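You operate a simulated robot arm through the tools that you are given. There is no shell and no other tool.

The job below is to be done with a simulated robot arm. You get a single attempt, and the scene is never put back.

TASK
Wipe the flow table clean, stand the cone in its middle, zero the counter and lock the table.
Fine: use the sponge and put it back; press reset once. What is to be rubbed or washed off counts as gone when no trace of it is left.

Only the result counts: the job must be done as asked and must still hold three seconds after the hand-in. Knocking over, shifting, dropping, spilling or breaking anything else fails it.

THE ROBOT
A 7-joint arm with a two-finger parallel gripper, fixed in place. Base frame: the origin is at the foot of the arm, x ahead of it, y to its left, z up; the work surface is at about z = 850. Lengths are in mm, angles in rad, forces in N, time in s.
With the tool pointing down near the work surface it reaches from about 320 to 740 mm from the base axis. Its first joint turns from -2.496 to 2.496 rad. Payload 3 kg.
Tool frame: the origin (TCP) lies between the finger pads and is the grasp point; the fingertips stand 30 mm ahead of it; z points along the fingers, y is the line along which they close. The gripper opens to 94 mm. The fingers are 28 mm wide and 10 mm thick; the gripper's body (50 by 96 mm) begins 55 mm behind the TCP.
Orientation is that of the tool frame in the base frame, as a unit quaternion [w, x, y, z]. With the fingers straight down and closing along the base's y, the tool's x points along the base's -x, its y along +y and its z along -z.

THE INTERFACE
- The arm moves only by the tool drive_tool. Its argument "steps" is a list of rows, each a list of 2 entries, a list of its own where there are three numbers: the shift along the base's x, y, z in mm, then the turn, a rotation vector about the base's x, y, z in rad. In form: [[[tx, ty, tz], [ax, ay, az]], ...]. A call has 1 to 20 rows; each row shifts and turns the commanded pose from where the row before left it. "claw" is the finger opening in mm, from 0 to 94, set as the call begins (left out, the last holds). A row lasts 0.2 s, in which the tool goes at most 50 mm and 0.15 rad; a call with a longer step from one row to the next is refused whole, and so is a gripper value outside its range. Where a pose cannot be reached the arm comes as near as it can. A force on the tool above 40 N (or 10 N above the force at the start of the call, whichever is more), or a blocked arm, ends the call early, and 0.2 s more pass. Each finger travels about 45 mm/s and halts on what it meets, pressing with about 22 N; the grip force reading is that of the motor and also rises with nothing between the fingers. The clock runs only during rows and for 0.2 s after the last one: add rows that do not move to give the fingers time. It gives the time, the measured TCP pose, the force on the tool (base axes), the opening and the grip force at its end, in the units of the frame above (readings bear some noise), with the torque about the TCP (base axes, N m) and any sound that the robot's microphone picked up, and new pictures: "pictures" is both (left out), scene, wrist or none.
- Cameras (640 x 400 px; columns grow to the right, rows downward): "scene" is fixed at [38.5, 511.7, 1523.2]; the picture's right is [-0.39, -0.92, 0.00], its down [-0.57, 0.24, -0.78] and it looks along [0.72, -0.31, -0.62] (base axes); focal length 314 px, centre (320, 200). "wrist" rides on the gripper at [76, 14, -102] in the tool frame; the picture's right is [-0.18, 0.98, 0.00], its down [-0.75, -0.14, -0.64] and it looks along [-0.63, -0.12, 0.77] (tool axes); focal length 243 px, centre (320, 200).
- slide_trunk(by): slides the trunk up (or, below 0, down) by that many mm; the arm rides with it, the base frame stays. It gives what a move gives, with no picture.
- point_at(camera, pixels): there is no depth. For up to 12 entries [column, row, z] of the newest picture of that camera ("zoom" is the newest enlarged one), the place [x, y] in the base frame at which the ray of that pixel passes the height z, good to about 2 mm, but the place of the scene camera against the robot may be out by one fixed shift of up to 25 mm in any direction. No time passes.
- close_up(camera, box): a new picture of the part [left, top, right, bottom] of that camera's present view, enlarged. No time passes.
- job_done(): hands the job in; it is judged then, once.

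Open the gripper and draw the arm clear of the work before you hand the job in, unless the task says otherwise.

The tools are called after "Call:" as name(argument=value, ...) on one line, values as JSON. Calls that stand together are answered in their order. drive_tool: Moves the arm, as the interface text tells. Its arguments: {"type":"object","properties":{"steps":{"type":"array"},"claw":{"type":"number"},"pictures":{"type":"string","enum":["both","scene","wrist","none"]}},"required":["steps"]} The other tools are called the same way: slide_trunk (by) slides the trunk up or down; point_at (camera, pixels) gives the place at which the rays of pixels pass given heights; close_up (camera, box) takes an enlarged picture of a part of a camera's view; job_done () hands the job in.

At the start:

```text
clock: 0.0
tcp_pos: [547.8, 151.8, 1232.6]
tcp_rot: [-0.001, -0.001, 1.0, 0.0]
contact_force: [0.2, -0.7, -0.3]
moment: [0.04, -0.02, 0.0]
width: 93.8
grip_force: 0.0
trunk travel left (down, up): [-275.0, 115.0]
```

scene: 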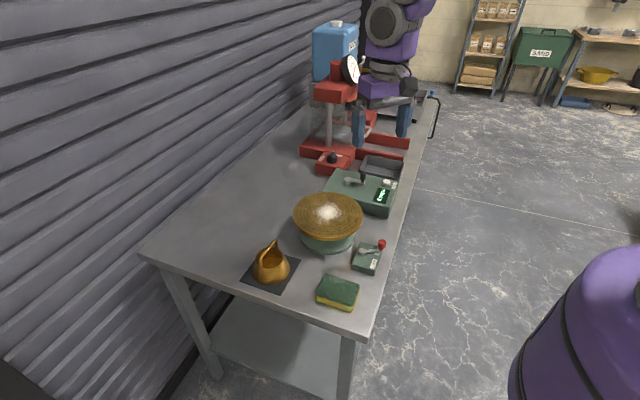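
wrist: 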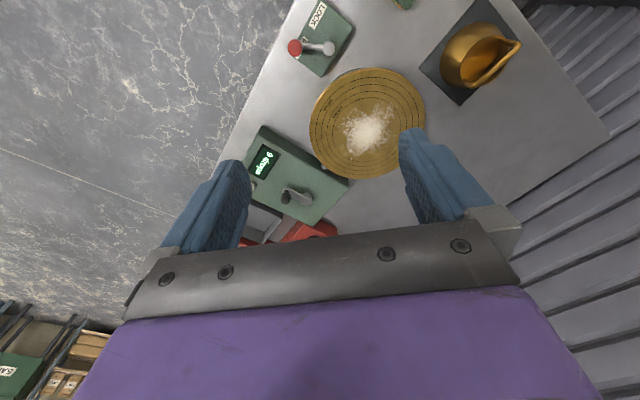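

The scene shows the flow table (brass disc, about pixel 328,213) with white powder, the cone on a dark mat at (270,268), the sponge at (338,292), the lock box at (367,257) and the counter box at (362,192). I take enlarged pictures first.

Call:
close_up(camera="scene", box=[230, 160, 420, 320])

Call:
close_up(camera="wrist", box=[200, 0, 560, 240])

```text
2.50 times, centred on (325, 240) of scene
```

zoom: 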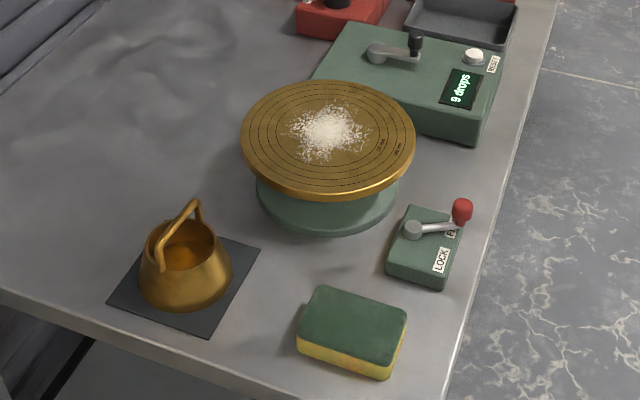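

```text
1.67 times, centred on (380, 120) of wrist
```

zoom: 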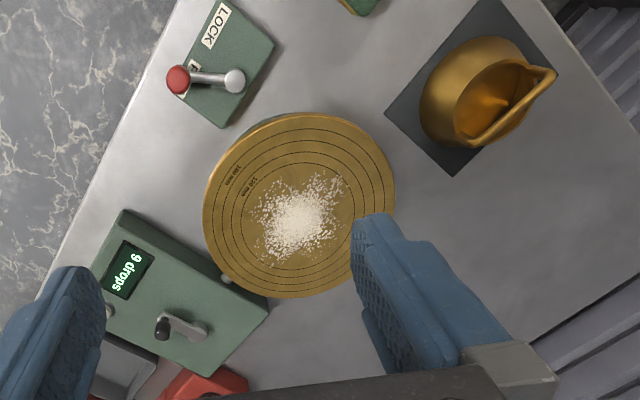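

The counter reads "9 drops"; the reset button is the white one, and the lock lever with red knob seems to point at a FREE label. I get rays for the main features at a few heights from the wrist camera.

Call:
point_at(camera="wrist", pixels=[[368, 124, 850], [368, 124, 950], [310, 120, 950], [425, 115, 950], [294, 47, 880], [328, 48, 880], [470, 50, 850], [418, 68, 850], [462, 104, 850], [402, 3, 880], [249, 187, 900], [267, 160, 900]])

Call:
point_at(camera="scene", pixels=[[328, 213, 850], [328, 213, 950], [293, 215, 950], [363, 215, 950], [382, 244, 900], [361, 251, 880], [338, 292, 880], [271, 290, 850], [242, 284, 850], [299, 256, 850], [387, 182, 900], [336, 220, 950]])

```text
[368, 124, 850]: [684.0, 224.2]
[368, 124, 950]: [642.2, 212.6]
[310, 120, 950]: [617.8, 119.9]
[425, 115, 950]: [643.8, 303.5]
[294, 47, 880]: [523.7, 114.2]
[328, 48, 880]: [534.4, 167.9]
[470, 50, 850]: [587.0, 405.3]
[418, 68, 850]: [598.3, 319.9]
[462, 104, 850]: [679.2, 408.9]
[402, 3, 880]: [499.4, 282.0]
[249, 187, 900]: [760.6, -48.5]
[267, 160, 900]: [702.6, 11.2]
```

```text
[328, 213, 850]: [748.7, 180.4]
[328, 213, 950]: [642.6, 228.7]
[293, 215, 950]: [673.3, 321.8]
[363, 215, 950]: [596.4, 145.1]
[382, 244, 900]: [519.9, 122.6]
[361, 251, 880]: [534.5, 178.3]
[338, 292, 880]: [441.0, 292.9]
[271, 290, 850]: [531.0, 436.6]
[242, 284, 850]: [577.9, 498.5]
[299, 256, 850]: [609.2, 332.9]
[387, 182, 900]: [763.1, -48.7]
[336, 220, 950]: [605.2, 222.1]
```

Wrist and scene rays agree on the disc at roughly (642,213) with its top near z=950. I move the arm back and lower to get a closer wrist view of the sponge and lock box.

Call:
drive_tool(steps=[[[-45, 10, -20], [0, 0, 0]], [[-45, 15, -20], [0, 0, 0]], [[-45, 15, -20], [0, 0, 0]], [[-20, 15, -40], [0, 0, 0]], [[0, 15, -45], [0, 0, 0]], [[0, 10, -45], [0, 0, 0]], [[0, 0, 0], [0, 0, 0]]])

```text
refused: row 1 steps farther than a row can; nothing moved
```

The first row was slightly over 50 mm; I send the same path with smaller steps.

Call:
drive_tool(steps=[[[-40, 10, -20], [0, 0, 0]], [[-40, 15, -20], [0, 0, 0]], [[-40, 15, -20], [0, 0, 0]], [[-25, 15, -35], [0, 0, 0]], [[-10, 15, -40], [0, 0, 0]], [[0, 10, -40], [0, 0, 0]], [[0, 0, 0], [0, 0, 0]]])

```text
clock: 1.6
tcp_pos: [388.1, 229.9, 1053.0]
tcp_rot: [0.0, -0.001, 1.0, 0.0]
contact_force: [-0.9, 0.1, -0.6]
moment: [-0.02, -0.02, 0.02]
width: 94.0
grip_force: 0.2
trunk travel left (down, up): [-275.0, 115.0]
```

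scene: 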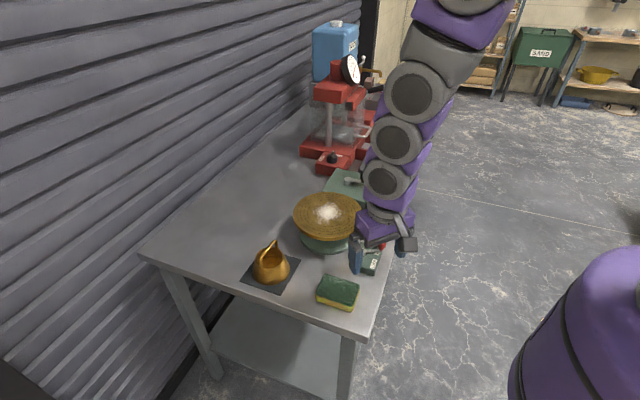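
wrist: 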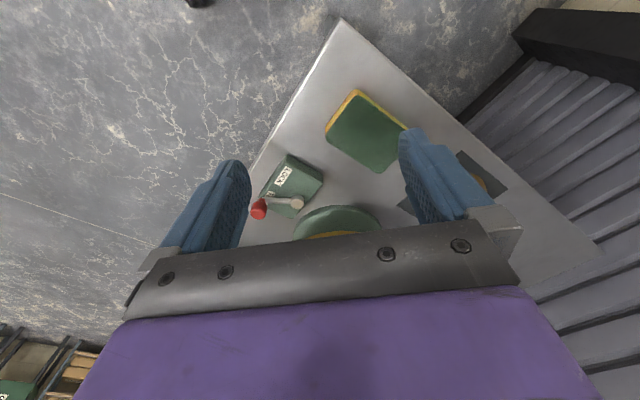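

The sponge is at about (365,132) in the wrist picture and the lock box at (290,188). I enlarge that area.

Call:
close_up(camera="wrist", box=[230, 60, 430, 240])

```text
2.22 times, centred on (330, 150) of wrist
```

zoom: 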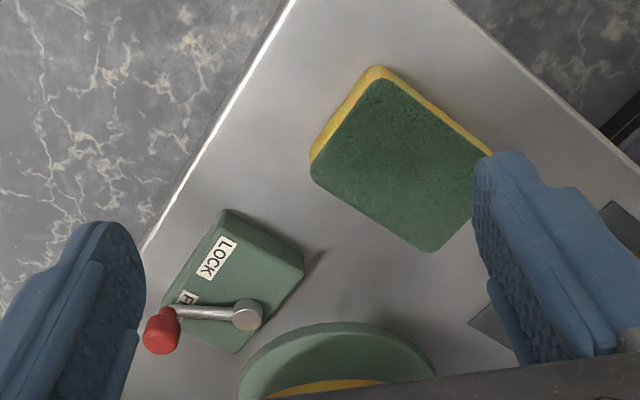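

I compute the positions of the sponge corners (top at guessed z 880–890 and bottom corners at 850) and lock box features.

Call:
point_at(camera="zoom", pixels=[[375, 80, 885], [311, 175, 885], [427, 251, 885], [490, 158, 885], [376, 66, 850], [310, 160, 850], [247, 315, 885], [163, 335, 900], [217, 258, 880], [188, 298, 880], [226, 210, 880], [304, 263, 880]])

```text
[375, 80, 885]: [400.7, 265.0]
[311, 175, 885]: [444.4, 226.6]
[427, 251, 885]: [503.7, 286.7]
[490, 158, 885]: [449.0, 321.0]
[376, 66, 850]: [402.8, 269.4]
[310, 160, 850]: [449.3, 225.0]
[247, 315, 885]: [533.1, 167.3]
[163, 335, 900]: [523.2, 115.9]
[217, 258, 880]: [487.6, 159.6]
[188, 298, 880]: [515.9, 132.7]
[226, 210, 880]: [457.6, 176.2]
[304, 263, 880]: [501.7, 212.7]
```

Sponge top is about z≈877, centre near (456,277), long side at ~46–47° and short side ~62 mm. I turn the tool +47° about z so the fingers straddle the short side, and come over it at z≈970 to check.

Call:
drive_tool(steps=[[[11.3, 7.8, -12], [0, 0, 0.137]], [[11.3, 7.8, -12], [0, 0, 0.137]], [[11.3, 7.8, -12], [0, 0, 0.137]], [[11.3, 7.8, -12], [0, 0, 0.137]], [[11.3, 7.8, -12], [0, 0, 0.137]], [[11.4, 7.8, -12], [0, 0, 0.135]], [[0, 0, 0], [0, 0, 0]]])

```text
clock: 3.2
tcp_pos: [455.6, 277.3, 986.2]
tcp_rot: [0.0, -0.4, 0.917, 0.0]
contact_force: [-1.3, -1.0, -0.3]
moment: [0.0, 0.01, -0.01]
width: 94.1
grip_force: 0.0
trunk travel left (down, up): [-275.0, 115.0]
```

scene: 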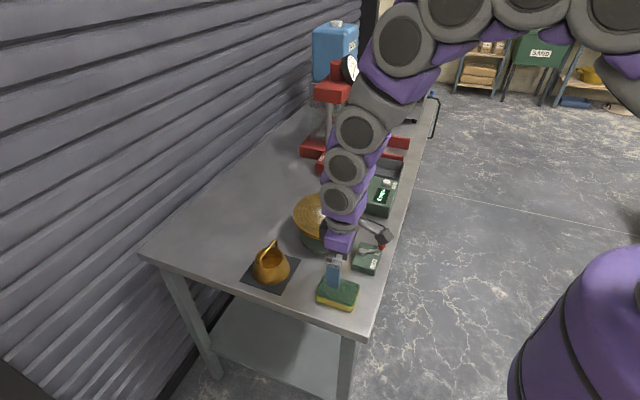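
wrist: 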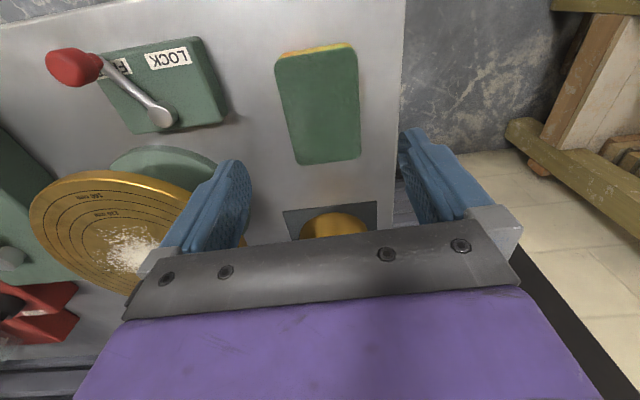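

The sponge is fully visible at (318,105). I enlarge it and measure its corners.

Call:
close_up(camera="wrist", box=[240, 20, 400, 220])

Call:
point_at(camera="wrist", pixels=[[276, 59, 877], [354, 50, 877], [360, 160, 877], [296, 164, 877], [277, 53, 850], [352, 43, 850], [318, 107, 877]])

```text
2.00 times, centred on (320, 120) of wrist
```

zoom: 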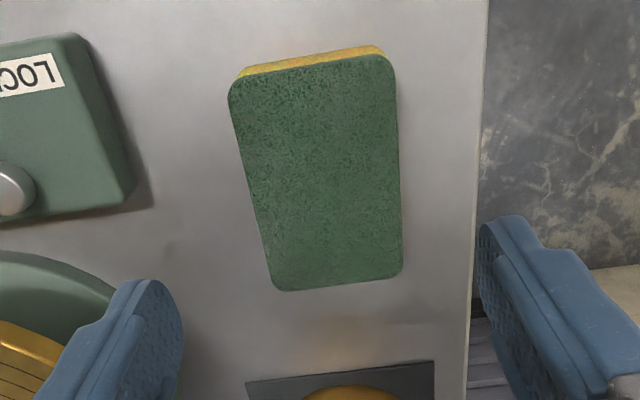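

```text
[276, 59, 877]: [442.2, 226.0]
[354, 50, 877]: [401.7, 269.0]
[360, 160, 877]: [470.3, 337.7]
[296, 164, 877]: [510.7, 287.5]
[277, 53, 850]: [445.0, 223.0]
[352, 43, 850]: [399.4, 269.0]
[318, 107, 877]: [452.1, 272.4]
```

The sponge centre measures (456,280) with long side ~44°. I align over it and go down to TCP z≈891 with the fingers open.

Call:
drive_tool(steps=[[[0.5, 2.7, -20], [0, 0, -0.04]], [[0, 0, -25], [0, 0, 0]], [[0, 0, -25], [0, 0, 0]], [[0, 0, -15], [0, 0, 0]], [[0, 0, -10], [0, 0, 0]], [[0, 0, 0], [0, 0, 0]]])

```text
clock: 4.6
tcp_pos: [458.8, 280.7, 890.8]
tcp_rot: [0.0, -0.381, 0.925, 0.001]
contact_force: [-0.8, -0.8, 0.0]
moment: [0.02, 0.01, 0.02]
width: 93.7
grip_force: 0.1
trunk travel left (down, up): [-275.0, 115.0]
```

scene: 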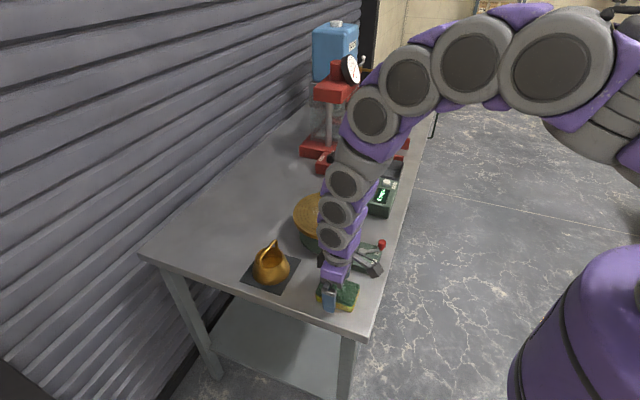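
wrist: 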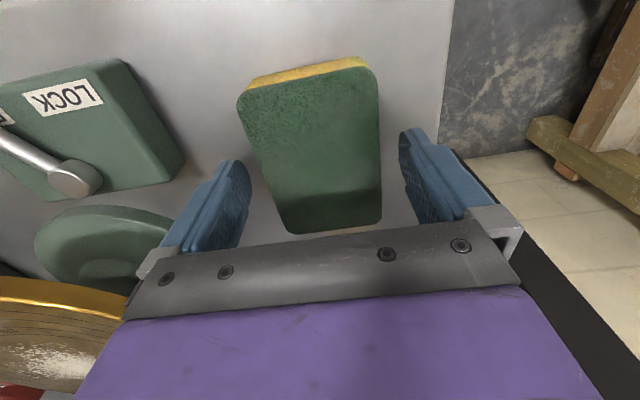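

I measure the sponge corners again from here before closing.

Call:
point_at(camera="wrist", pixels=[[238, 101, 877], [374, 70, 877], [382, 224, 877], [289, 234, 877], [245, 92, 850], [364, 60, 850], [320, 173, 877]])

```text
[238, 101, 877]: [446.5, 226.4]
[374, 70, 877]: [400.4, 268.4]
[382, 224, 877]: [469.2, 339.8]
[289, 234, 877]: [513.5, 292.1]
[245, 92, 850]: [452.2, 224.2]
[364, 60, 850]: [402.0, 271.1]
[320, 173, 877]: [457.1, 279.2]
```

Centre (457,281.5) and 45° agree with the tool pose, so I close the fingers on the sponge.

Call:
drive_tool(steps=[[[0, 0, 0], [0, 0, 0]], [[0, 0, 0], [0, 0, 0]], [[0, 0, 0], [0, 0, 0]], [[0, 0, 0], [0, 0, 0]]], claw=45)

```text
clock: 5.6
tcp_pos: [458.8, 280.2, 891.2]
tcp_rot: [0.0, -0.381, 0.925, 0.001]
contact_force: [-0.8, -0.3, 0.6]
moment: [-0.05, -0.02, -0.04]
width: 63.1
grip_force: 21.9
trunk travel left (down, up): [-275.0, 115.0]
```

scene: 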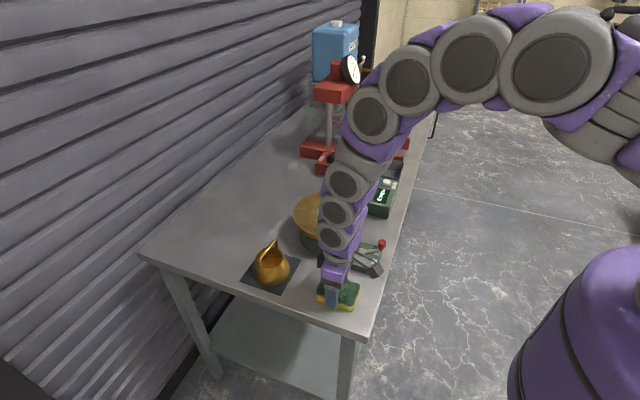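
wrist: 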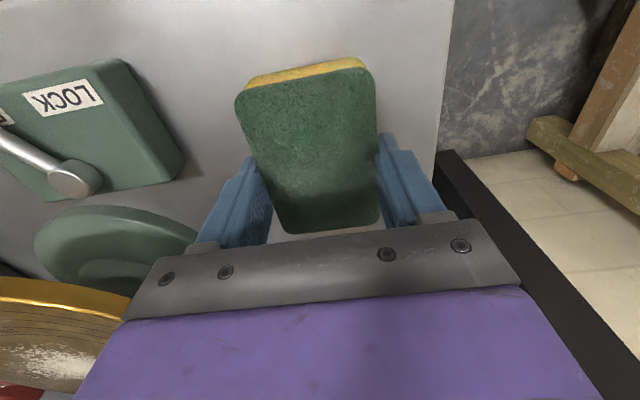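

The sponge is held at 63 mm width (put-back pose: TCP 458.8, 280.2, 891.2, yaw 45°). I lift it straight up to z≈1071.

Call:
drive_tool(steps=[[[0, 0, 15], [0, 0, 0]], [[0, 0, 30], [0, 0, 0]], [[0, 0, 45], [0, 0, 0]], [[0, 0, 45], [0, 0, 0]], [[0, 0, 45], [0, 0, 0]], [[0, 0, 0], [0, 0, 0]]])

```text
clock: 7.0
tcp_pos: [459.1, 281.4, 1074.2]
tcp_rot: [-0.001, -0.381, 0.925, 0.0]
contact_force: [0.4, 0.3, -0.2]
moment: [0.01, 0.02, 0.01]
width: 63.2
grip_force: 22.1
trunk travel left (down, up): [-275.0, 115.0]
```

scene: 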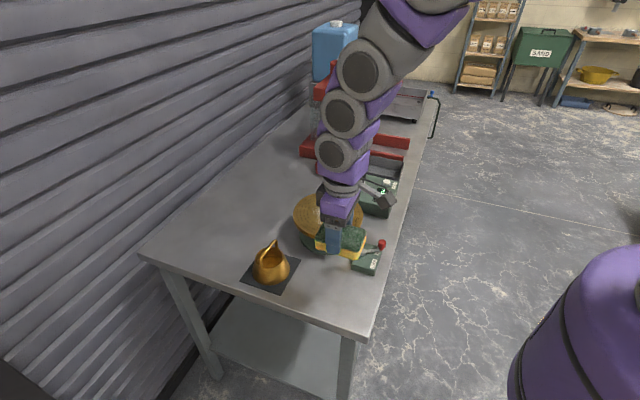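
wrist: 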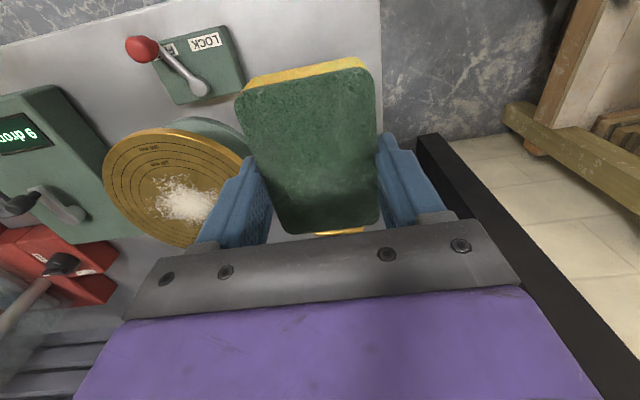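

The disc is visible at left (103–250, 127–245). I enlarge it to measure its rim, markings and the powder.

Call:
close_up(camera="wrist", box=[80, 100, 280, 260])

Call:
point_at(camera="wrist", pixels=[[103, 172, 950], [165, 129, 950], [118, 215, 950], [185, 247, 950], [187, 198, 950], [103, 172, 930], [165, 129, 930], [185, 247, 930], [187, 198, 930]])

```text
2.50 times, centred on (180, 180) of wrist
```

zoom: 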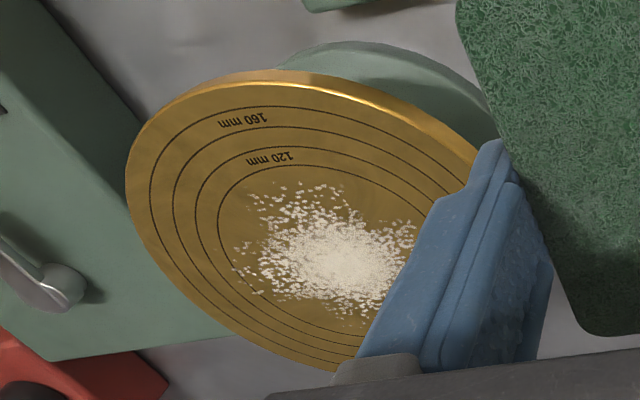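

```text
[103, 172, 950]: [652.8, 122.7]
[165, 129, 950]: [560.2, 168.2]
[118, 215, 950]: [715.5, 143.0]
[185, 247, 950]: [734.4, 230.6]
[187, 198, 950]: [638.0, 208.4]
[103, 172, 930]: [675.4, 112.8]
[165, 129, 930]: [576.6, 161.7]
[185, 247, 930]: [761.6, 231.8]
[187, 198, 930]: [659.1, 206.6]
```

The left finger hides part of the disc. I back off a bit to see the whole disc to the left of the gripper and measure it from another viewpoint.

Call:
drive_tool(steps=[[[-20, 20, 20], [0, 0, 0]], [[-20, 20, 20], [0, 0, 0]], [[0, 0, 20], [0, 0, -0.1]], [[0, 0, 20], [0, 0, -0.1]], [[0, 0, 0], [0, 0, 0]]], pictures="wrist")

```text
clock: 8.2
tcp_pos: [420.1, 320.2, 1151.5]
tcp_rot: [-0.001, -0.285, 0.958, 0.001]
contact_force: [0.6, 0.0, 0.0]
moment: [0.04, 0.04, -0.02]
width: 63.3
grip_force: 22.6
trunk travel left (down, up): [-275.0, 115.0]
```

wrist: 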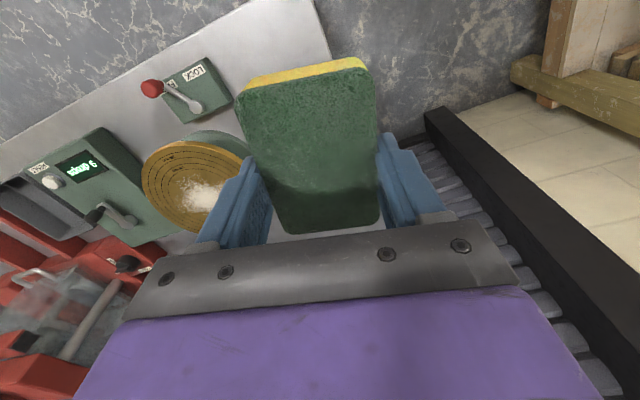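

Now the reset button (52,182) and the disc (142–250) are visible. I enlarge and take rays for both.

Call:
close_up(camera="wrist", box=[0, 110, 260, 272])

Call:
point_at(camera="wrist", pixels=[[52, 182, 900], [52, 182, 920], [142, 178, 950], [142, 178, 970], [152, 82, 900], [197, 106, 884]])

```text
2.46 times, centred on (130, 191) of wrist
```

zoom: 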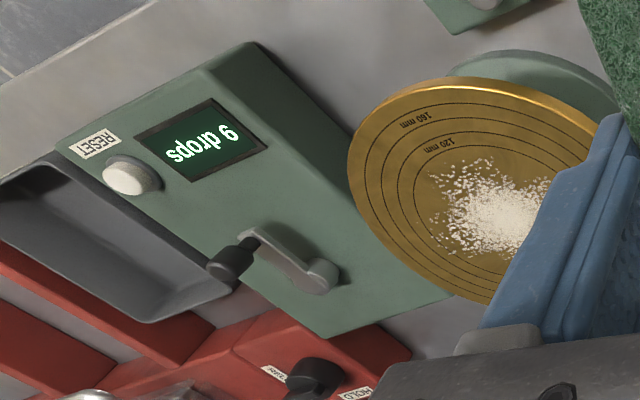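

```text
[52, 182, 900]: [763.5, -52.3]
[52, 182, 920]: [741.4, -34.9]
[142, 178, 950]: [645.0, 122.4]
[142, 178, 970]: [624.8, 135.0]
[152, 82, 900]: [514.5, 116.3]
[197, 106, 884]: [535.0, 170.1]
```

I sample the disc's top edge around its visible circumference to fit its centre and height.

Call:
point_at(camera="zoom", pixels=[[348, 165, 950], [353, 195, 950], [366, 225, 950], [390, 255, 950], [430, 283, 950], [470, 299, 950], [372, 112, 950], [400, 95, 950], [450, 89, 950], [500, 94, 950], [550, 112, 950], [490, 215, 950]])

```text
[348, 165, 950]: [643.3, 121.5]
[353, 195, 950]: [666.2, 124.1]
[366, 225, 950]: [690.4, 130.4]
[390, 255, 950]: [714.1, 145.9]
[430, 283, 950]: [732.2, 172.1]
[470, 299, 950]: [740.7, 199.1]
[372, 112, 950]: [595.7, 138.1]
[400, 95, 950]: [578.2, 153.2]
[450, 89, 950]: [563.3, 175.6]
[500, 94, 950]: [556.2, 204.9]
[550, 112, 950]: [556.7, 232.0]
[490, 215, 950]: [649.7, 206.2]
```

The rim fits a circle centred at about (648,214) with radius ~93 at z≈951; the reset button triangulates to about (754,-44, 907). I carry the sponge over the disc centre, stopping at z≈1025.

Call:
drive_tool(steps=[[[38, -18, -15], [0, 0, 0]], [[38, -18, -20], [0, 0, 0]], [[38, -18, -22], [0, 0, 0]], [[38, -18, -22], [0, 0, 0]], [[38, -18, -22], [0, 0, 0]], [[37, -16, -22], [0, 0, 0]], [[0, 0, 0], [0, 0, 0]]])

```text
clock: 9.8
tcp_pos: [650.7, 213.8, 1028.1]
tcp_rot: [0.0, -0.287, 0.958, 0.0]
contact_force: [0.6, 0.2, -0.2]
moment: [0.01, -0.01, -0.02]
width: 63.4
grip_force: 21.7
trunk travel left (down, up): [-275.0, 115.0]
```

scene: 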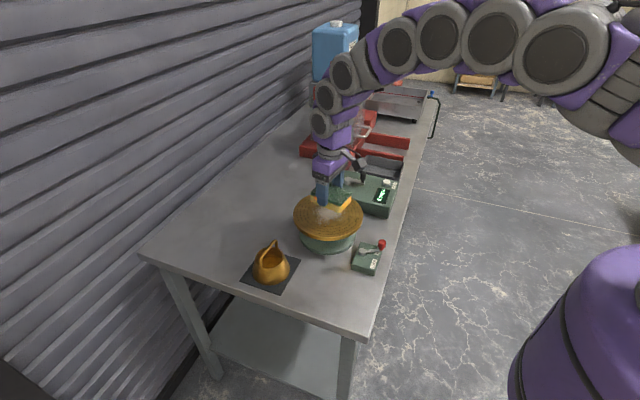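
wrist: 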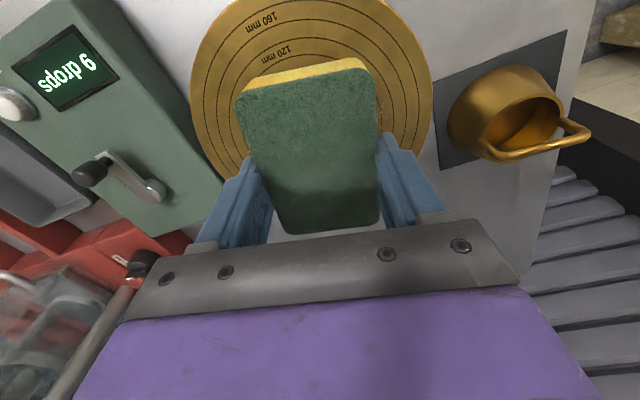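

The disc is under the sponge with its sides visible at columns 190 and 432. I check rim rays here to refine the centre.

Call:
point_at(camera="wrist", pixels=[[190, 80, 952], [192, 110, 952], [215, 165, 952], [205, 40, 952], [235, 5, 952], [432, 90, 952], [427, 60, 952], [412, 30, 952], [385, 5, 952], [425, 130, 952], [8, 103, 905]])

```text
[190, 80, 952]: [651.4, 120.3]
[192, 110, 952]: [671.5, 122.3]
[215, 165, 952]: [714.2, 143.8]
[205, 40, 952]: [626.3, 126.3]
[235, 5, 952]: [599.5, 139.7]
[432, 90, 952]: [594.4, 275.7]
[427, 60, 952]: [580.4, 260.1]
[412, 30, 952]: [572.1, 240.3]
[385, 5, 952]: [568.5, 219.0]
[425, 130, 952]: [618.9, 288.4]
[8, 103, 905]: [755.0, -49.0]
```

Combining views the disc top is at z≈940–950 with centre near (655,210). I descend to z≈1000 and then creep, reading force.

Call:
drive_tool(steps=[[[4, -2, -15], [0, 0, 0]], [[0, 0, -12], [0, 0, 0]], [[0, 0, -4], [0, 0, 0]], [[0, 0, -3], [0, 0, 0]], [[0, 0, 0], [0, 0, 0]]], pictures="wrist")

```text
clock: 11.0
tcp_pos: [652.4, 212.7, 992.8]
tcp_rot: [0.0, -0.287, 0.958, 0.0]
contact_force: [0.1, -1.1, 0.4]
moment: [-0.01, -0.01, -0.01]
width: 63.2
grip_force: 22.6
trunk travel left (down, up): [-275.0, 115.0]
```

wrist: 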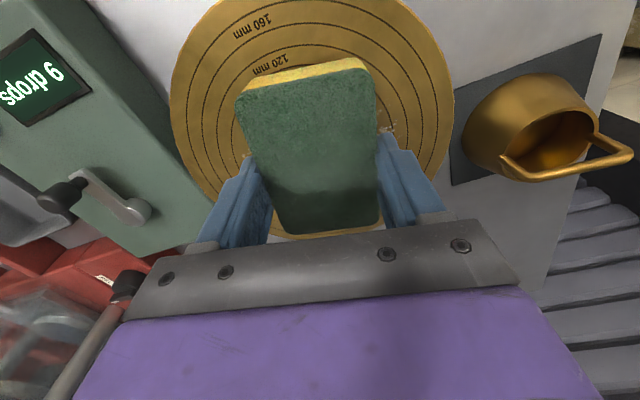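

No contact yet at z≈993; I creep down further.

Call:
drive_tool(steps=[[[0, 0, -2], [0, 0, 0]], [[0, 0, -2], [0, 0, 0]], [[0, 0, -2], [0, 0, 0]], [[0, 0, 0], [0, 0, 0]]], pictures="wrist")

```text
clock: 12.0
tcp_pos: [650.9, 213.0, 989.3]
tcp_rot: [-0.001, -0.287, 0.958, 0.0]
contact_force: [0.2, -0.1, 0.0]
moment: [-0.02, 0.01, 0.0]
width: 63.3
grip_force: 22.2
trunk travel left (down, up): [-275.0, 115.0]
```

wrist: 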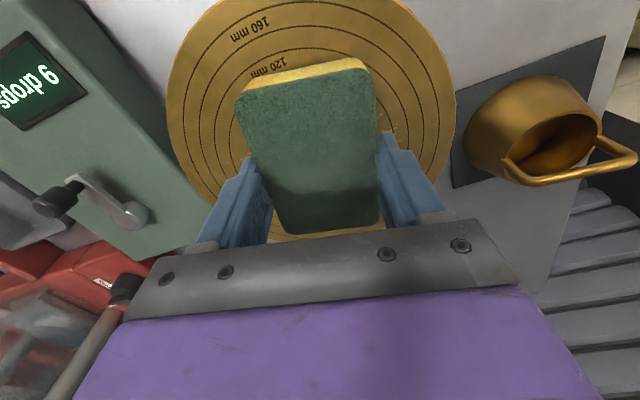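

Still free (force ≈0 at z≈989). I continue creeping in 2 mm rows.

Call:
drive_tool(steps=[[[0, 0, -2], [0, 0, 0]], [[0, 0, -2], [0, 0, 0]], [[0, 0, -2], [0, 0, 0]], [[0, 0, 0], [0, 0, 0]]], pictures="none")

```text
clock: 13.0
tcp_pos: [650.3, 214.1, 982.9]
tcp_rot: [0.0, -0.287, 0.958, 0.001]
contact_force: [-0.8, -0.6, 0.1]
moment: [0.0, 0.0, -0.02]
width: 63.4
grip_force: 21.9
trunk travel left (down, up): [-275.0, 115.0]
```

Still no contact at z≈983; I continue.

Call:
drive_tool(steps=[[[0, 0, -2], [0, 0, 0]], [[0, 0, -2], [0, 0, 0]], [[0, 0, 0], [0, 0, 0]]], pictures="none")

Call:
drive_tool(steps=[[[0, 0, -2], [0, 0, 0]], [[0, 0, 0], [0, 0, 0]]], pictures="wrist")

```text
clock: 13.8
tcp_pos: [650.6, 212.5, 979.1]
tcp_rot: [0.0, -0.286, 0.958, 0.001]
contact_force: [-0.9, -0.1, 0.1]
moment: [-0.02, 0.0, 0.02]
width: 63.1
grip_force: 21.7
trunk travel left (down, up): [-275.0, 115.0]
```

```text
clock: 14.4
tcp_pos: [649.4, 214.3, 976.2]
tcp_rot: [-0.001, -0.286, 0.958, 0.001]
contact_force: [-0.6, 0.2, -0.1]
moment: [0.0, 0.0, -0.02]
width: 63.0
grip_force: 22.2
trunk travel left (down, up): [-275.0, 115.0]
```

wrist: 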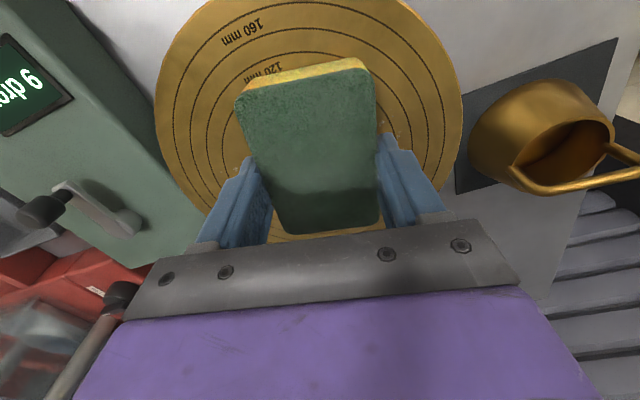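

Still free at z≈976, so the disc is lower than I estimated; I go on in small rows.

Call:
drive_tool(steps=[[[0, 0, -2], [0, 0, 0]], [[0, 0, -2], [0, 0, 0]], [[0, 0, 0], [0, 0, 0]]], pictures="none")

Call:
drive_tool(steps=[[[0, 0, -2], [0, 0, 0]], [[0, 0, 0], [0, 0, 0]]], pictures="none")

Call:
drive_tool(steps=[[[0, 0, -2], [0, 0, 0]], [[0, 0, 0], [0, 0, 0]]], pictures="wrist")

```text
clock: 15.2
tcp_pos: [649.5, 212.8, 973.6]
tcp_rot: [0.002, -0.286, 0.958, 0.001]
contact_force: [3.5, 1.1, 31.1]
moment: [0.05, -0.1, 0.01]
width: 63.5
grip_force: 22.6
trunk travel left (down, up): [-275.0, 115.0]
```

```text
clock: 15.8
tcp_pos: [649.6, 215.1, 971.0]
tcp_rot: [0.002, -0.286, 0.958, 0.001]
contact_force: [0.5, 1.2, 30.6]
moment: [0.01, -0.01, 0.01]
width: 63.2
grip_force: 22.0
trunk travel left (down, up): [-275.0, 115.0]
```

```text
clock: 16.5
tcp_pos: [649.9, 212.9, 970.8]
tcp_rot: [0.002, -0.286, 0.958, 0.0]
contact_force: [-8.6, -0.1, 24.8]
moment: [-0.06, 0.33, -0.03]
width: 63.3
grip_force: 22.4
trunk travel left (down, up): [-275.0, 115.0]
stopped in row 2: the force on the tool passed its limit at 41 N (the readings are from after the stop); the commanded pose is now the measured one
```

wrist: 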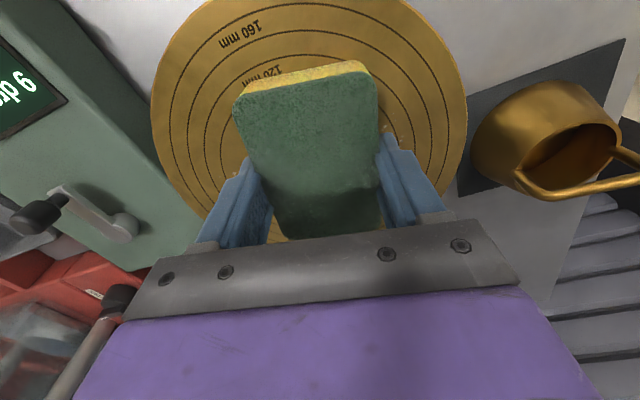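

The sponge touches the disc at about z≈974 (disc top ≈933) and slipped a little in the grip under ~31 N. I raise 2 mm to reduce the pressing force.

Call:
drive_tool(steps=[[[0, 0, 1.5], [0, 0, 0]], [[0, 0, 0], [0, 0, 0]]], pictures="none")

```text
clock: 17.1
tcp_pos: [650.6, 212.8, 971.3]
tcp_rot: [0.002, -0.286, 0.958, 0.001]
contact_force: [-5.3, -0.8, 17.2]
moment: [-0.01, 0.11, 0.02]
width: 63.2
grip_force: 22.3
trunk travel left (down, up): [-275.0, 115.0]
```

17 N now; I ease off 0.7 mm more and make a first rubbing pass across the disc along the tool's y direction, out and back.

Call:
drive_tool(steps=[[[0, 0, 0.7], [0, 0, 0]], [[-8.2, 12.6, 0], [0, 0, 0]], [[-8.2, 12.6, 0], [0, 0, 0]], [[-8.2, 12.6, 0], [0, 0, 0]], [[8.2, -12.6, 0], [0, 0, 0]], [[8.2, -12.6, 0], [0, 0, 0]], [[8.2, -12.6, 0], [0, 0, 0]], [[8.2, -12.6, 0], [0, 0, 0]], [[8.2, -12.6, 0], [0, 0, 0]], [[8.2, -12.6, 0], [0, 0, 0]], [[0, 0, 0], [0, 0, 0]]])

```text
clock: 19.5
tcp_pos: [676.2, 175.2, 971.2]
tcp_rot: [0.001, -0.287, 0.958, 0.0]
contact_force: [-3.6, 9.9, 16.9]
moment: [0.35, 0.19, 0.01]
width: 63.6
grip_force: 21.9
trunk travel left (down, up): [-275.0, 115.0]
```

scene: 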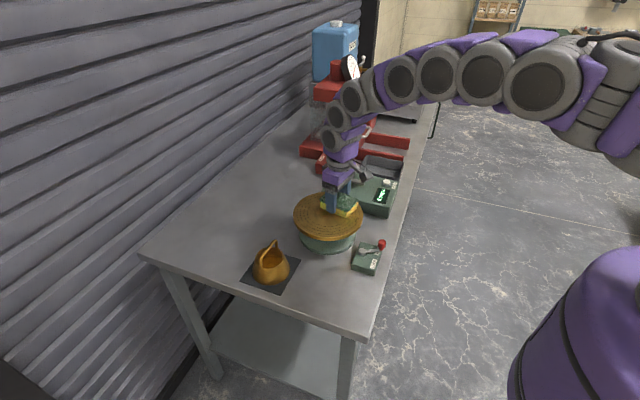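
wrist: 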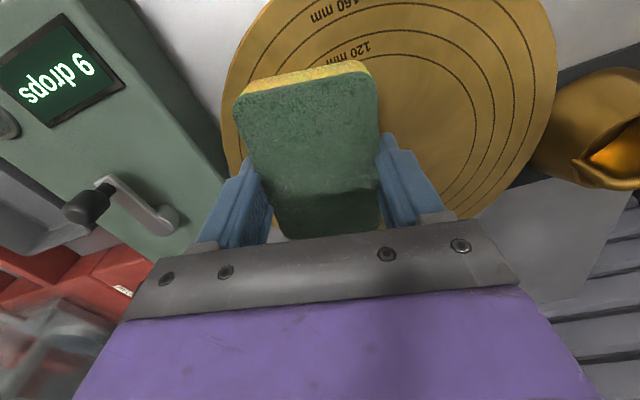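

The swept strip (right of the sponge in the wrist picture) looks clean. I shift outward along the tool x and sweep back.

Call:
drive_tool(steps=[[[13, 8.5, 0], [0, 0, 0]], [[13, 8.5, 0], [0, 0, 0]], [[-8.2, 12.6, 0], [0, 0, 0]], [[-8.2, 12.6, 0], [0, 0, 0]], [[-8.2, 12.6, 0], [0, 0, 0]], [[-8.2, 12.6, 0], [0, 0, 0]], [[-8.2, 12.6, 0], [0, 0, 0]], [[-8.2, 12.6, 0], [0, 0, 0]], [[0, 0, 0], [0, 0, 0]]])

```text
clock: 21.5
tcp_pos: [651.1, 270.0, 970.5]
tcp_rot: [0.0, -0.287, 0.958, 0.002]
contact_force: [1.1, -6.4, 11.5]
moment: [-0.19, -0.07, 0.01]
width: 63.3
grip_force: 22.1
trunk travel left (down, up): [-275.0, 115.0]
```

scene: 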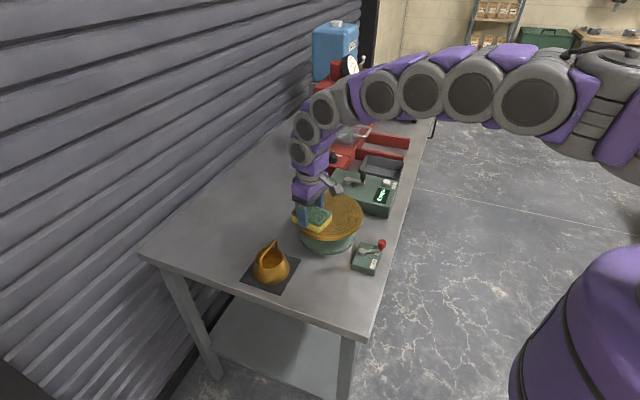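
wrist: 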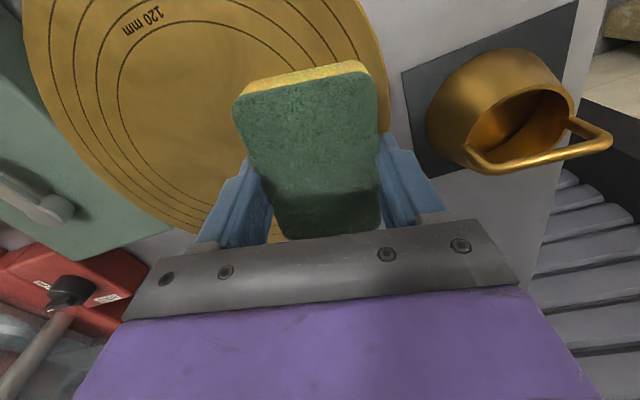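

The disc's inner rings look clean. I shift to the near side and sweep back to cover the remaining strip.

Call:
drive_tool(steps=[[[4, -6, 0], [0, 0, 0]], [[-11.5, -7.5, 0], [0, 0, 0]], [[-11.5, -7.5, 0], [0, 0, 0]], [[-11.5, -7.5, 0], [0, 0, 0]], [[-11.5, -7.5, 0], [0, 0, 0]], [[8.2, -12.6, 0], [0, 0, 0]], [[8.2, -12.6, 0], [0, 0, 0]], [[8.2, -12.6, 0], [0, 0, 0]], [[8.2, -12.6, 0], [0, 0, 0]], [[8.2, -12.6, 0], [0, 0, 0]], [[8.2, -12.6, 0], [0, 0, 0]], [[0, 0, 0], [0, 0, 0]]])

```text
clock: 24.1
tcp_pos: [660.2, 158.4, 970.9]
tcp_rot: [0.001, -0.287, 0.958, 0.0]
contact_force: [-3.4, 7.9, 12.5]
moment: [0.29, 0.17, 0.05]
width: 63.1
grip_force: 22.3
trunk travel left (down, up): [-275.0, 115.0]
```

scene: 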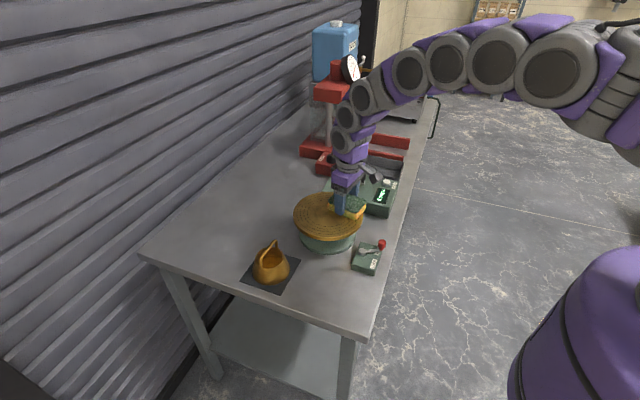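
wrist: 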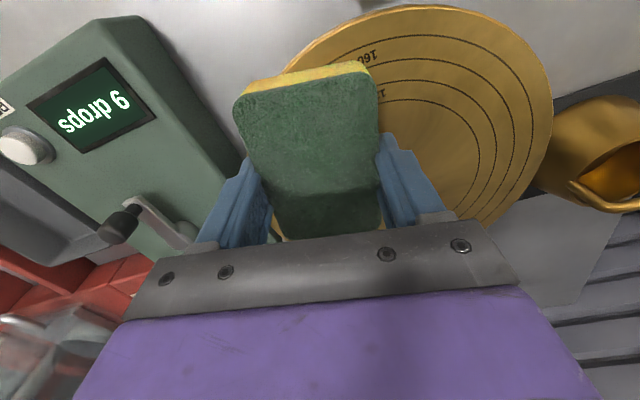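

All strips are swept. I lift the sponge straight up and move aside to inspect the disc.

Call:
drive_tool(steps=[[[0, 0, 15], [0, 0, 0]], [[0, 0, 30], [0, 0, 0]], [[-15, 20, 35], [0, 0, 0]], [[-30, 30, 20], [0, 0, 0]], [[-35, 30, 10], [0, 0, 0]], [[-35, 30, 0], [0, 0, 0]], [[-35, 30, 0], [0, 0, 0]], [[0, 0, 0], [0, 0, 0]]])

```text
clock: 25.9
tcp_pos: [510.5, 293.2, 1078.5]
tcp_rot: [0.0, -0.285, 0.958, 0.0]
contact_force: [0.3, -0.3, 0.3]
moment: [0.03, -0.01, 0.02]
width: 63.2
grip_force: 21.9
trunk travel left (down, up): [-275.0, 115.0]
```

scene: 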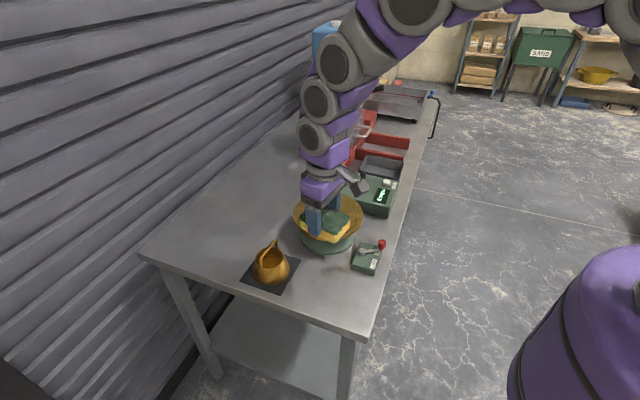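
wrist: 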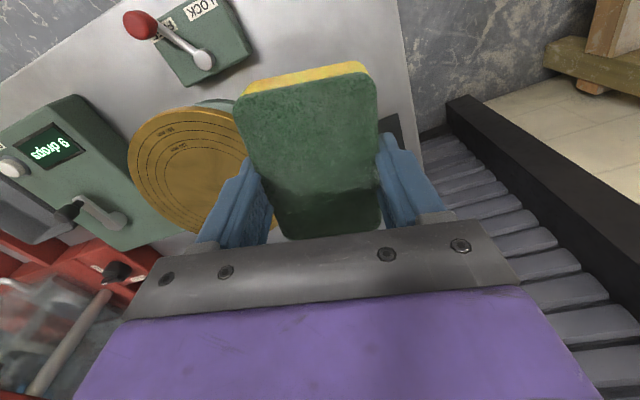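

The left half of the disc looks clean but the rest is hidden by the gripper. I move back farther so both cameras see the disc.

Call:
drive_tool(steps=[[[-30, 25, 5], [0, 0, -0.1]], [[-30, 25, 5], [0, 0, -0.1]], [[-30, 25, 5], [0, 0, -0.1]], [[-10, 25, 5], [0, 0, -0.1]], [[0, 0, 0], [0, 0, -0.1]], [[0, 0, 0], [0, 0, 0]]])

```text
clock: 27.3
tcp_pos: [409.0, 396.5, 1102.7]
tcp_rot: [0.001, -0.039, 0.999, 0.0]
contact_force: [-0.1, 0.2, 0.4]
moment: [0.01, 0.04, 0.0]
width: 63.1
grip_force: 21.9
trunk travel left (down, up): [-275.0, 115.0]
```

scene: 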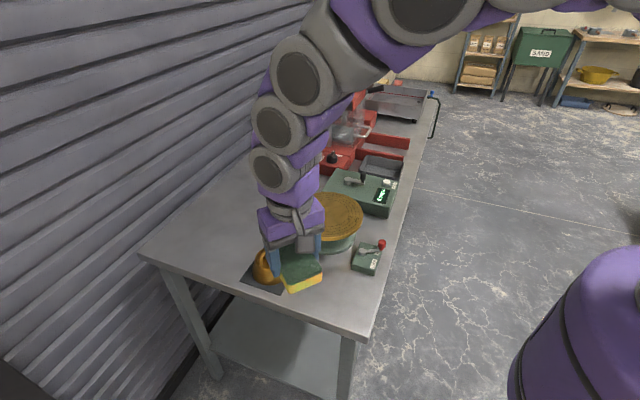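
wrist: 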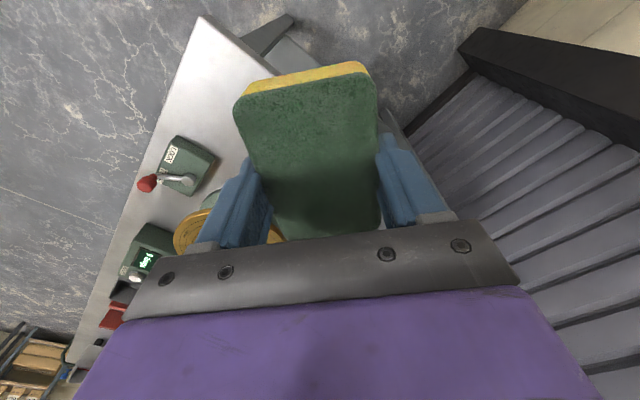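

Scene now shows most of the disc around (335,213). I enlarge it.

Call:
close_up(camera="scene", box=[290, 185, 380, 245])

```text
6.67 times, centred on (335, 215) of scene
```

zoom: 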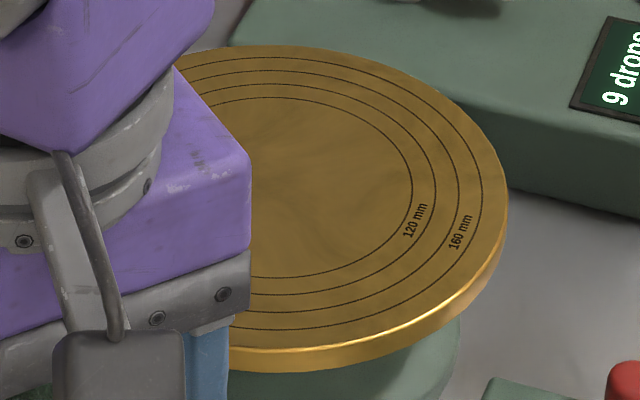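

The visible part is spotless (rings 120–180 mm, so the rim is ⌀200). I move to (390,235) where the arm earlier left the whole disc in view.

Call:
drive_tool(steps=[[[-5, -40, 0], [0, 0, 0]], [[-5, -40, 0], [0, 0, 0]], [[-5, -40, 0], [0, 0, 0]], [[-4, -40, 0], [0, 0, 0]], [[0, 0, 0], [0, 0, 0]]])

Call:
close_up(camera="scene", box=[285, 185, 375, 245])

```text
clock: 28.5
tcp_pos: [391.3, 236.8, 1101.8]
tcp_rot: [0.001, -0.04, 0.999, 0.0]
contact_force: [-0.3, -0.7, 0.2]
moment: [-0.01, 0.01, 0.0]
width: 63.4
grip_force: 21.9
trunk travel left (down, up): [-275.0, 115.0]
```

scene: 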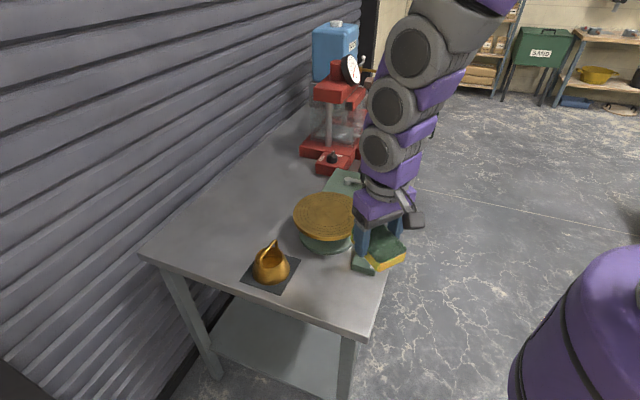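
wrist: 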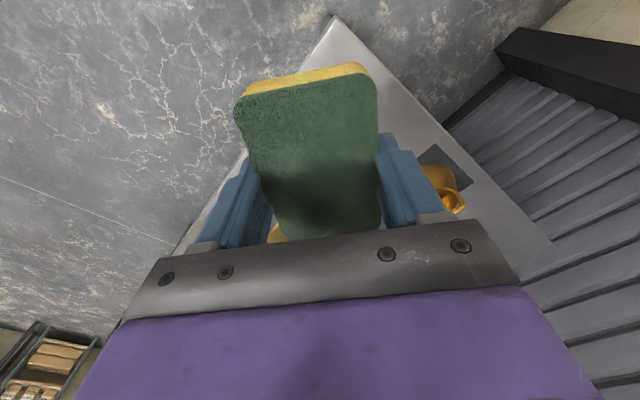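

```text
6.67 times, centred on (330, 215) of scene
```

zoom: 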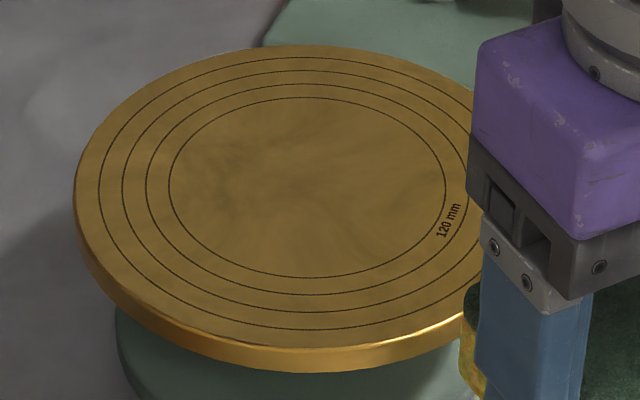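

The whole disc is clean. I carry the sponge back over its place (458.8, 280.2) with yaw back to 45°, at z≈950 first.

Call:
drive_tool(steps=[[[13.5, 8.7, -10], [0, 0, 0.14]], [[13.5, 8.7, -25], [0, 0, 0.14]], [[13.5, 8.7, -35], [0, 0, 0.14]], [[13.5, 8.7, -40], [0, 0, 0.14]], [[13.5, 8.7, -40], [0, 0, 0.142]], [[0, 0, 0], [0, 0, 0]], [[0, 0, 0], [0, 0, 0]]])

```text
clock: 30.1
tcp_pos: [457.0, 281.4, 950.8]
tcp_rot: [0.0, -0.382, 0.924, 0.001]
contact_force: [-0.7, 0.7, -0.1]
moment: [0.0, -0.02, -0.02]
width: 63.1
grip_force: 21.8
trunk travel left (down, up): [-275.0, 115.0]
```

scene: 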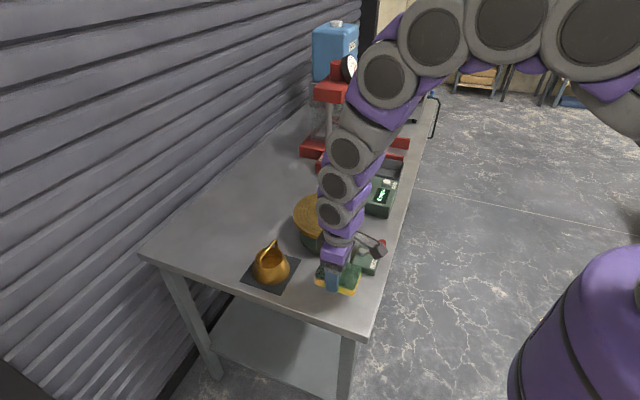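
wrist: 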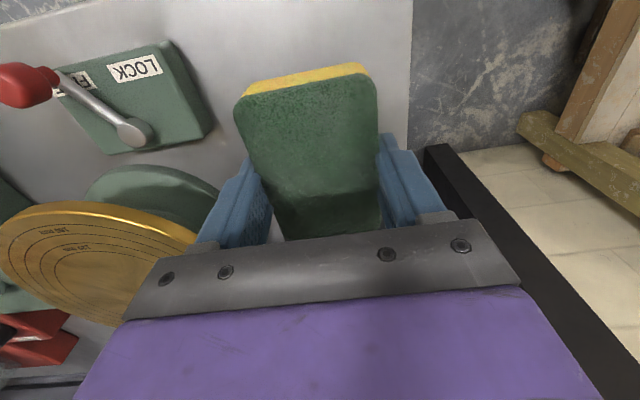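

I lower to z≈893, then creep until the sponge touches the bench.

Call:
drive_tool(steps=[[[1, -0.7, -20], [0, 0, 0]], [[0, 0, -20], [0, 0, 0]], [[0, 0, -12], [0, 0, 0]], [[0, 0, -5], [0, 0, 0]], [[0, 0, 0], [0, 0, 0]]], pictures="none")

```text
clock: 31.3
tcp_pos: [458.8, 279.9, 892.7]
tcp_rot: [0.001, -0.381, 0.924, 0.0]
contact_force: [0.9, -0.6, -0.1]
moment: [-0.02, 0.0, -0.01]
width: 63.7
grip_force: 22.1
trunk travel left (down, up): [-275.0, 115.0]
```

No contact yet at 892.7; I creep 2 mm further.

Call:
drive_tool(steps=[[[0, 0, -1], [0, 0, 0]], [[0, 0, -1], [0, 0, 0]], [[0, 0, 0], [0, 0, 0]]], pictures="none")

```text
clock: 32.1
tcp_pos: [458.0, 279.7, 892.6]
tcp_rot: [0.001, -0.381, 0.924, 0.0]
contact_force: [0.3, 0.1, 0.7]
moment: [-0.04, 0.04, -0.03]
width: 63.4
grip_force: 22.4
trunk travel left (down, up): [-275.0, 115.0]
```

Call:
drive_tool(steps=[[[0, 0, -1], [0, 0, 0]], [[0, 0, -1], [0, 0, 0]], [[0, 0, 0], [0, 0, 0]]], pictures="wrist")

```text
clock: 32.9
tcp_pos: [459.8, 279.2, 890.8]
tcp_rot: [0.001, -0.381, 0.925, 0.0]
contact_force: [-0.5, 0.2, -0.3]
moment: [0.02, 0.0, -0.02]
width: 63.2
grip_force: 22.1
trunk travel left (down, up): [-275.0, 115.0]
```

wrist: 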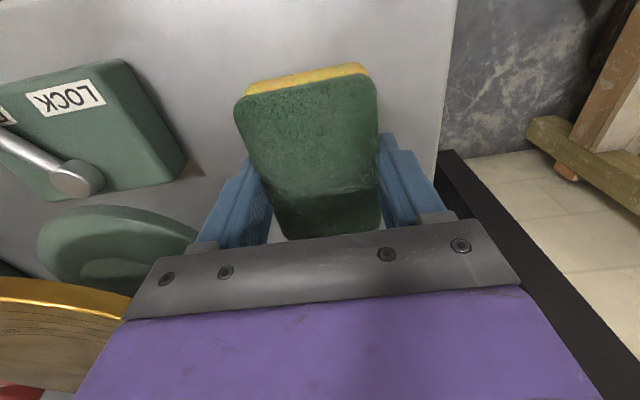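

Still no contact at ~890.8, as expected after the slip; I creep on (I read the force after each pair of 1 mm rows).

Call:
drive_tool(steps=[[[0, 0, -1], [0, 0, 0]], [[0, 0, -1], [0, 0, 0]], [[0, 0, 0], [0, 0, 0]]], pictures="none")

```text
clock: 33.7
tcp_pos: [458.8, 279.5, 888.7]
tcp_rot: [0.002, -0.381, 0.925, 0.001]
contact_force: [-0.2, 0.1, -0.4]
moment: [0.0, 0.01, -0.03]
width: 63.5
grip_force: 22.3
trunk travel left (down, up): [-275.0, 115.0]
```

Still free at 888.7; another 2 mm.

Call:
drive_tool(steps=[[[0, 0, -1], [0, 0, 0]], [[0, 0, -1], [0, 0, 0]], [[0, 0, 0], [0, 0, 0]]], pictures="none")

```text
clock: 34.5
tcp_pos: [459.7, 279.4, 887.3]
tcp_rot: [0.0, -0.381, 0.925, 0.0]
contact_force: [-1.6, -0.2, 0.3]
moment: [0.02, 0.04, 0.01]
width: 63.2
grip_force: 22.3
trunk travel left (down, up): [-275.0, 115.0]
```

Call:
drive_tool(steps=[[[0, 0, -1], [0, 0, 0]], [[0, 0, 0], [0, 0, 0]]], pictures="none")

```text
clock: 35.1
tcp_pos: [460.3, 278.5, 887.4]
tcp_rot: [0.001, -0.381, 0.925, 0.001]
contact_force: [-2.5, 0.8, 14.5]
moment: [-0.06, 0.18, -0.02]
width: 63.4
grip_force: 22.2
trunk travel left (down, up): [-275.0, 115.0]
```

Contact (14.5 N) at z≈887, at the original place. I open the fingers.

Call:
drive_tool(steps=[[[0, 0, 0.5], [0, 0, 0]], [[0, 0, 0], [0, 0, 0]], [[0, 0, 0], [0, 0, 0]], [[0, 0, 0], [0, 0, 0]]], claw=94, pictures="wrist")

```text
clock: 36.1
tcp_pos: [459.8, 279.9, 887.0]
tcp_rot: [0.001, -0.382, 0.924, 0.0]
contact_force: [-0.3, 0.1, -0.5]
moment: [-0.02, -0.02, -0.01]
width: 93.8
grip_force: 0.0
trunk travel left (down, up): [-275.0, 115.0]
```

wrist: 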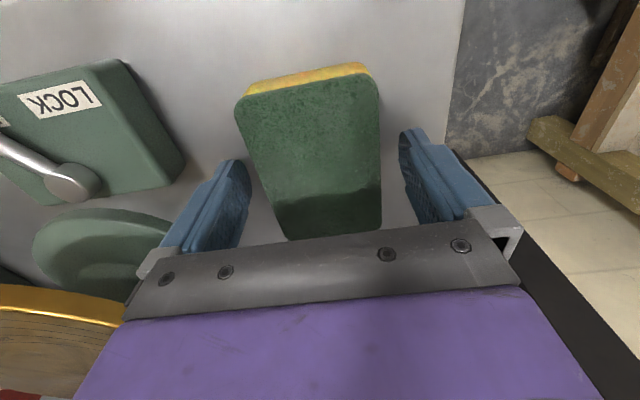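

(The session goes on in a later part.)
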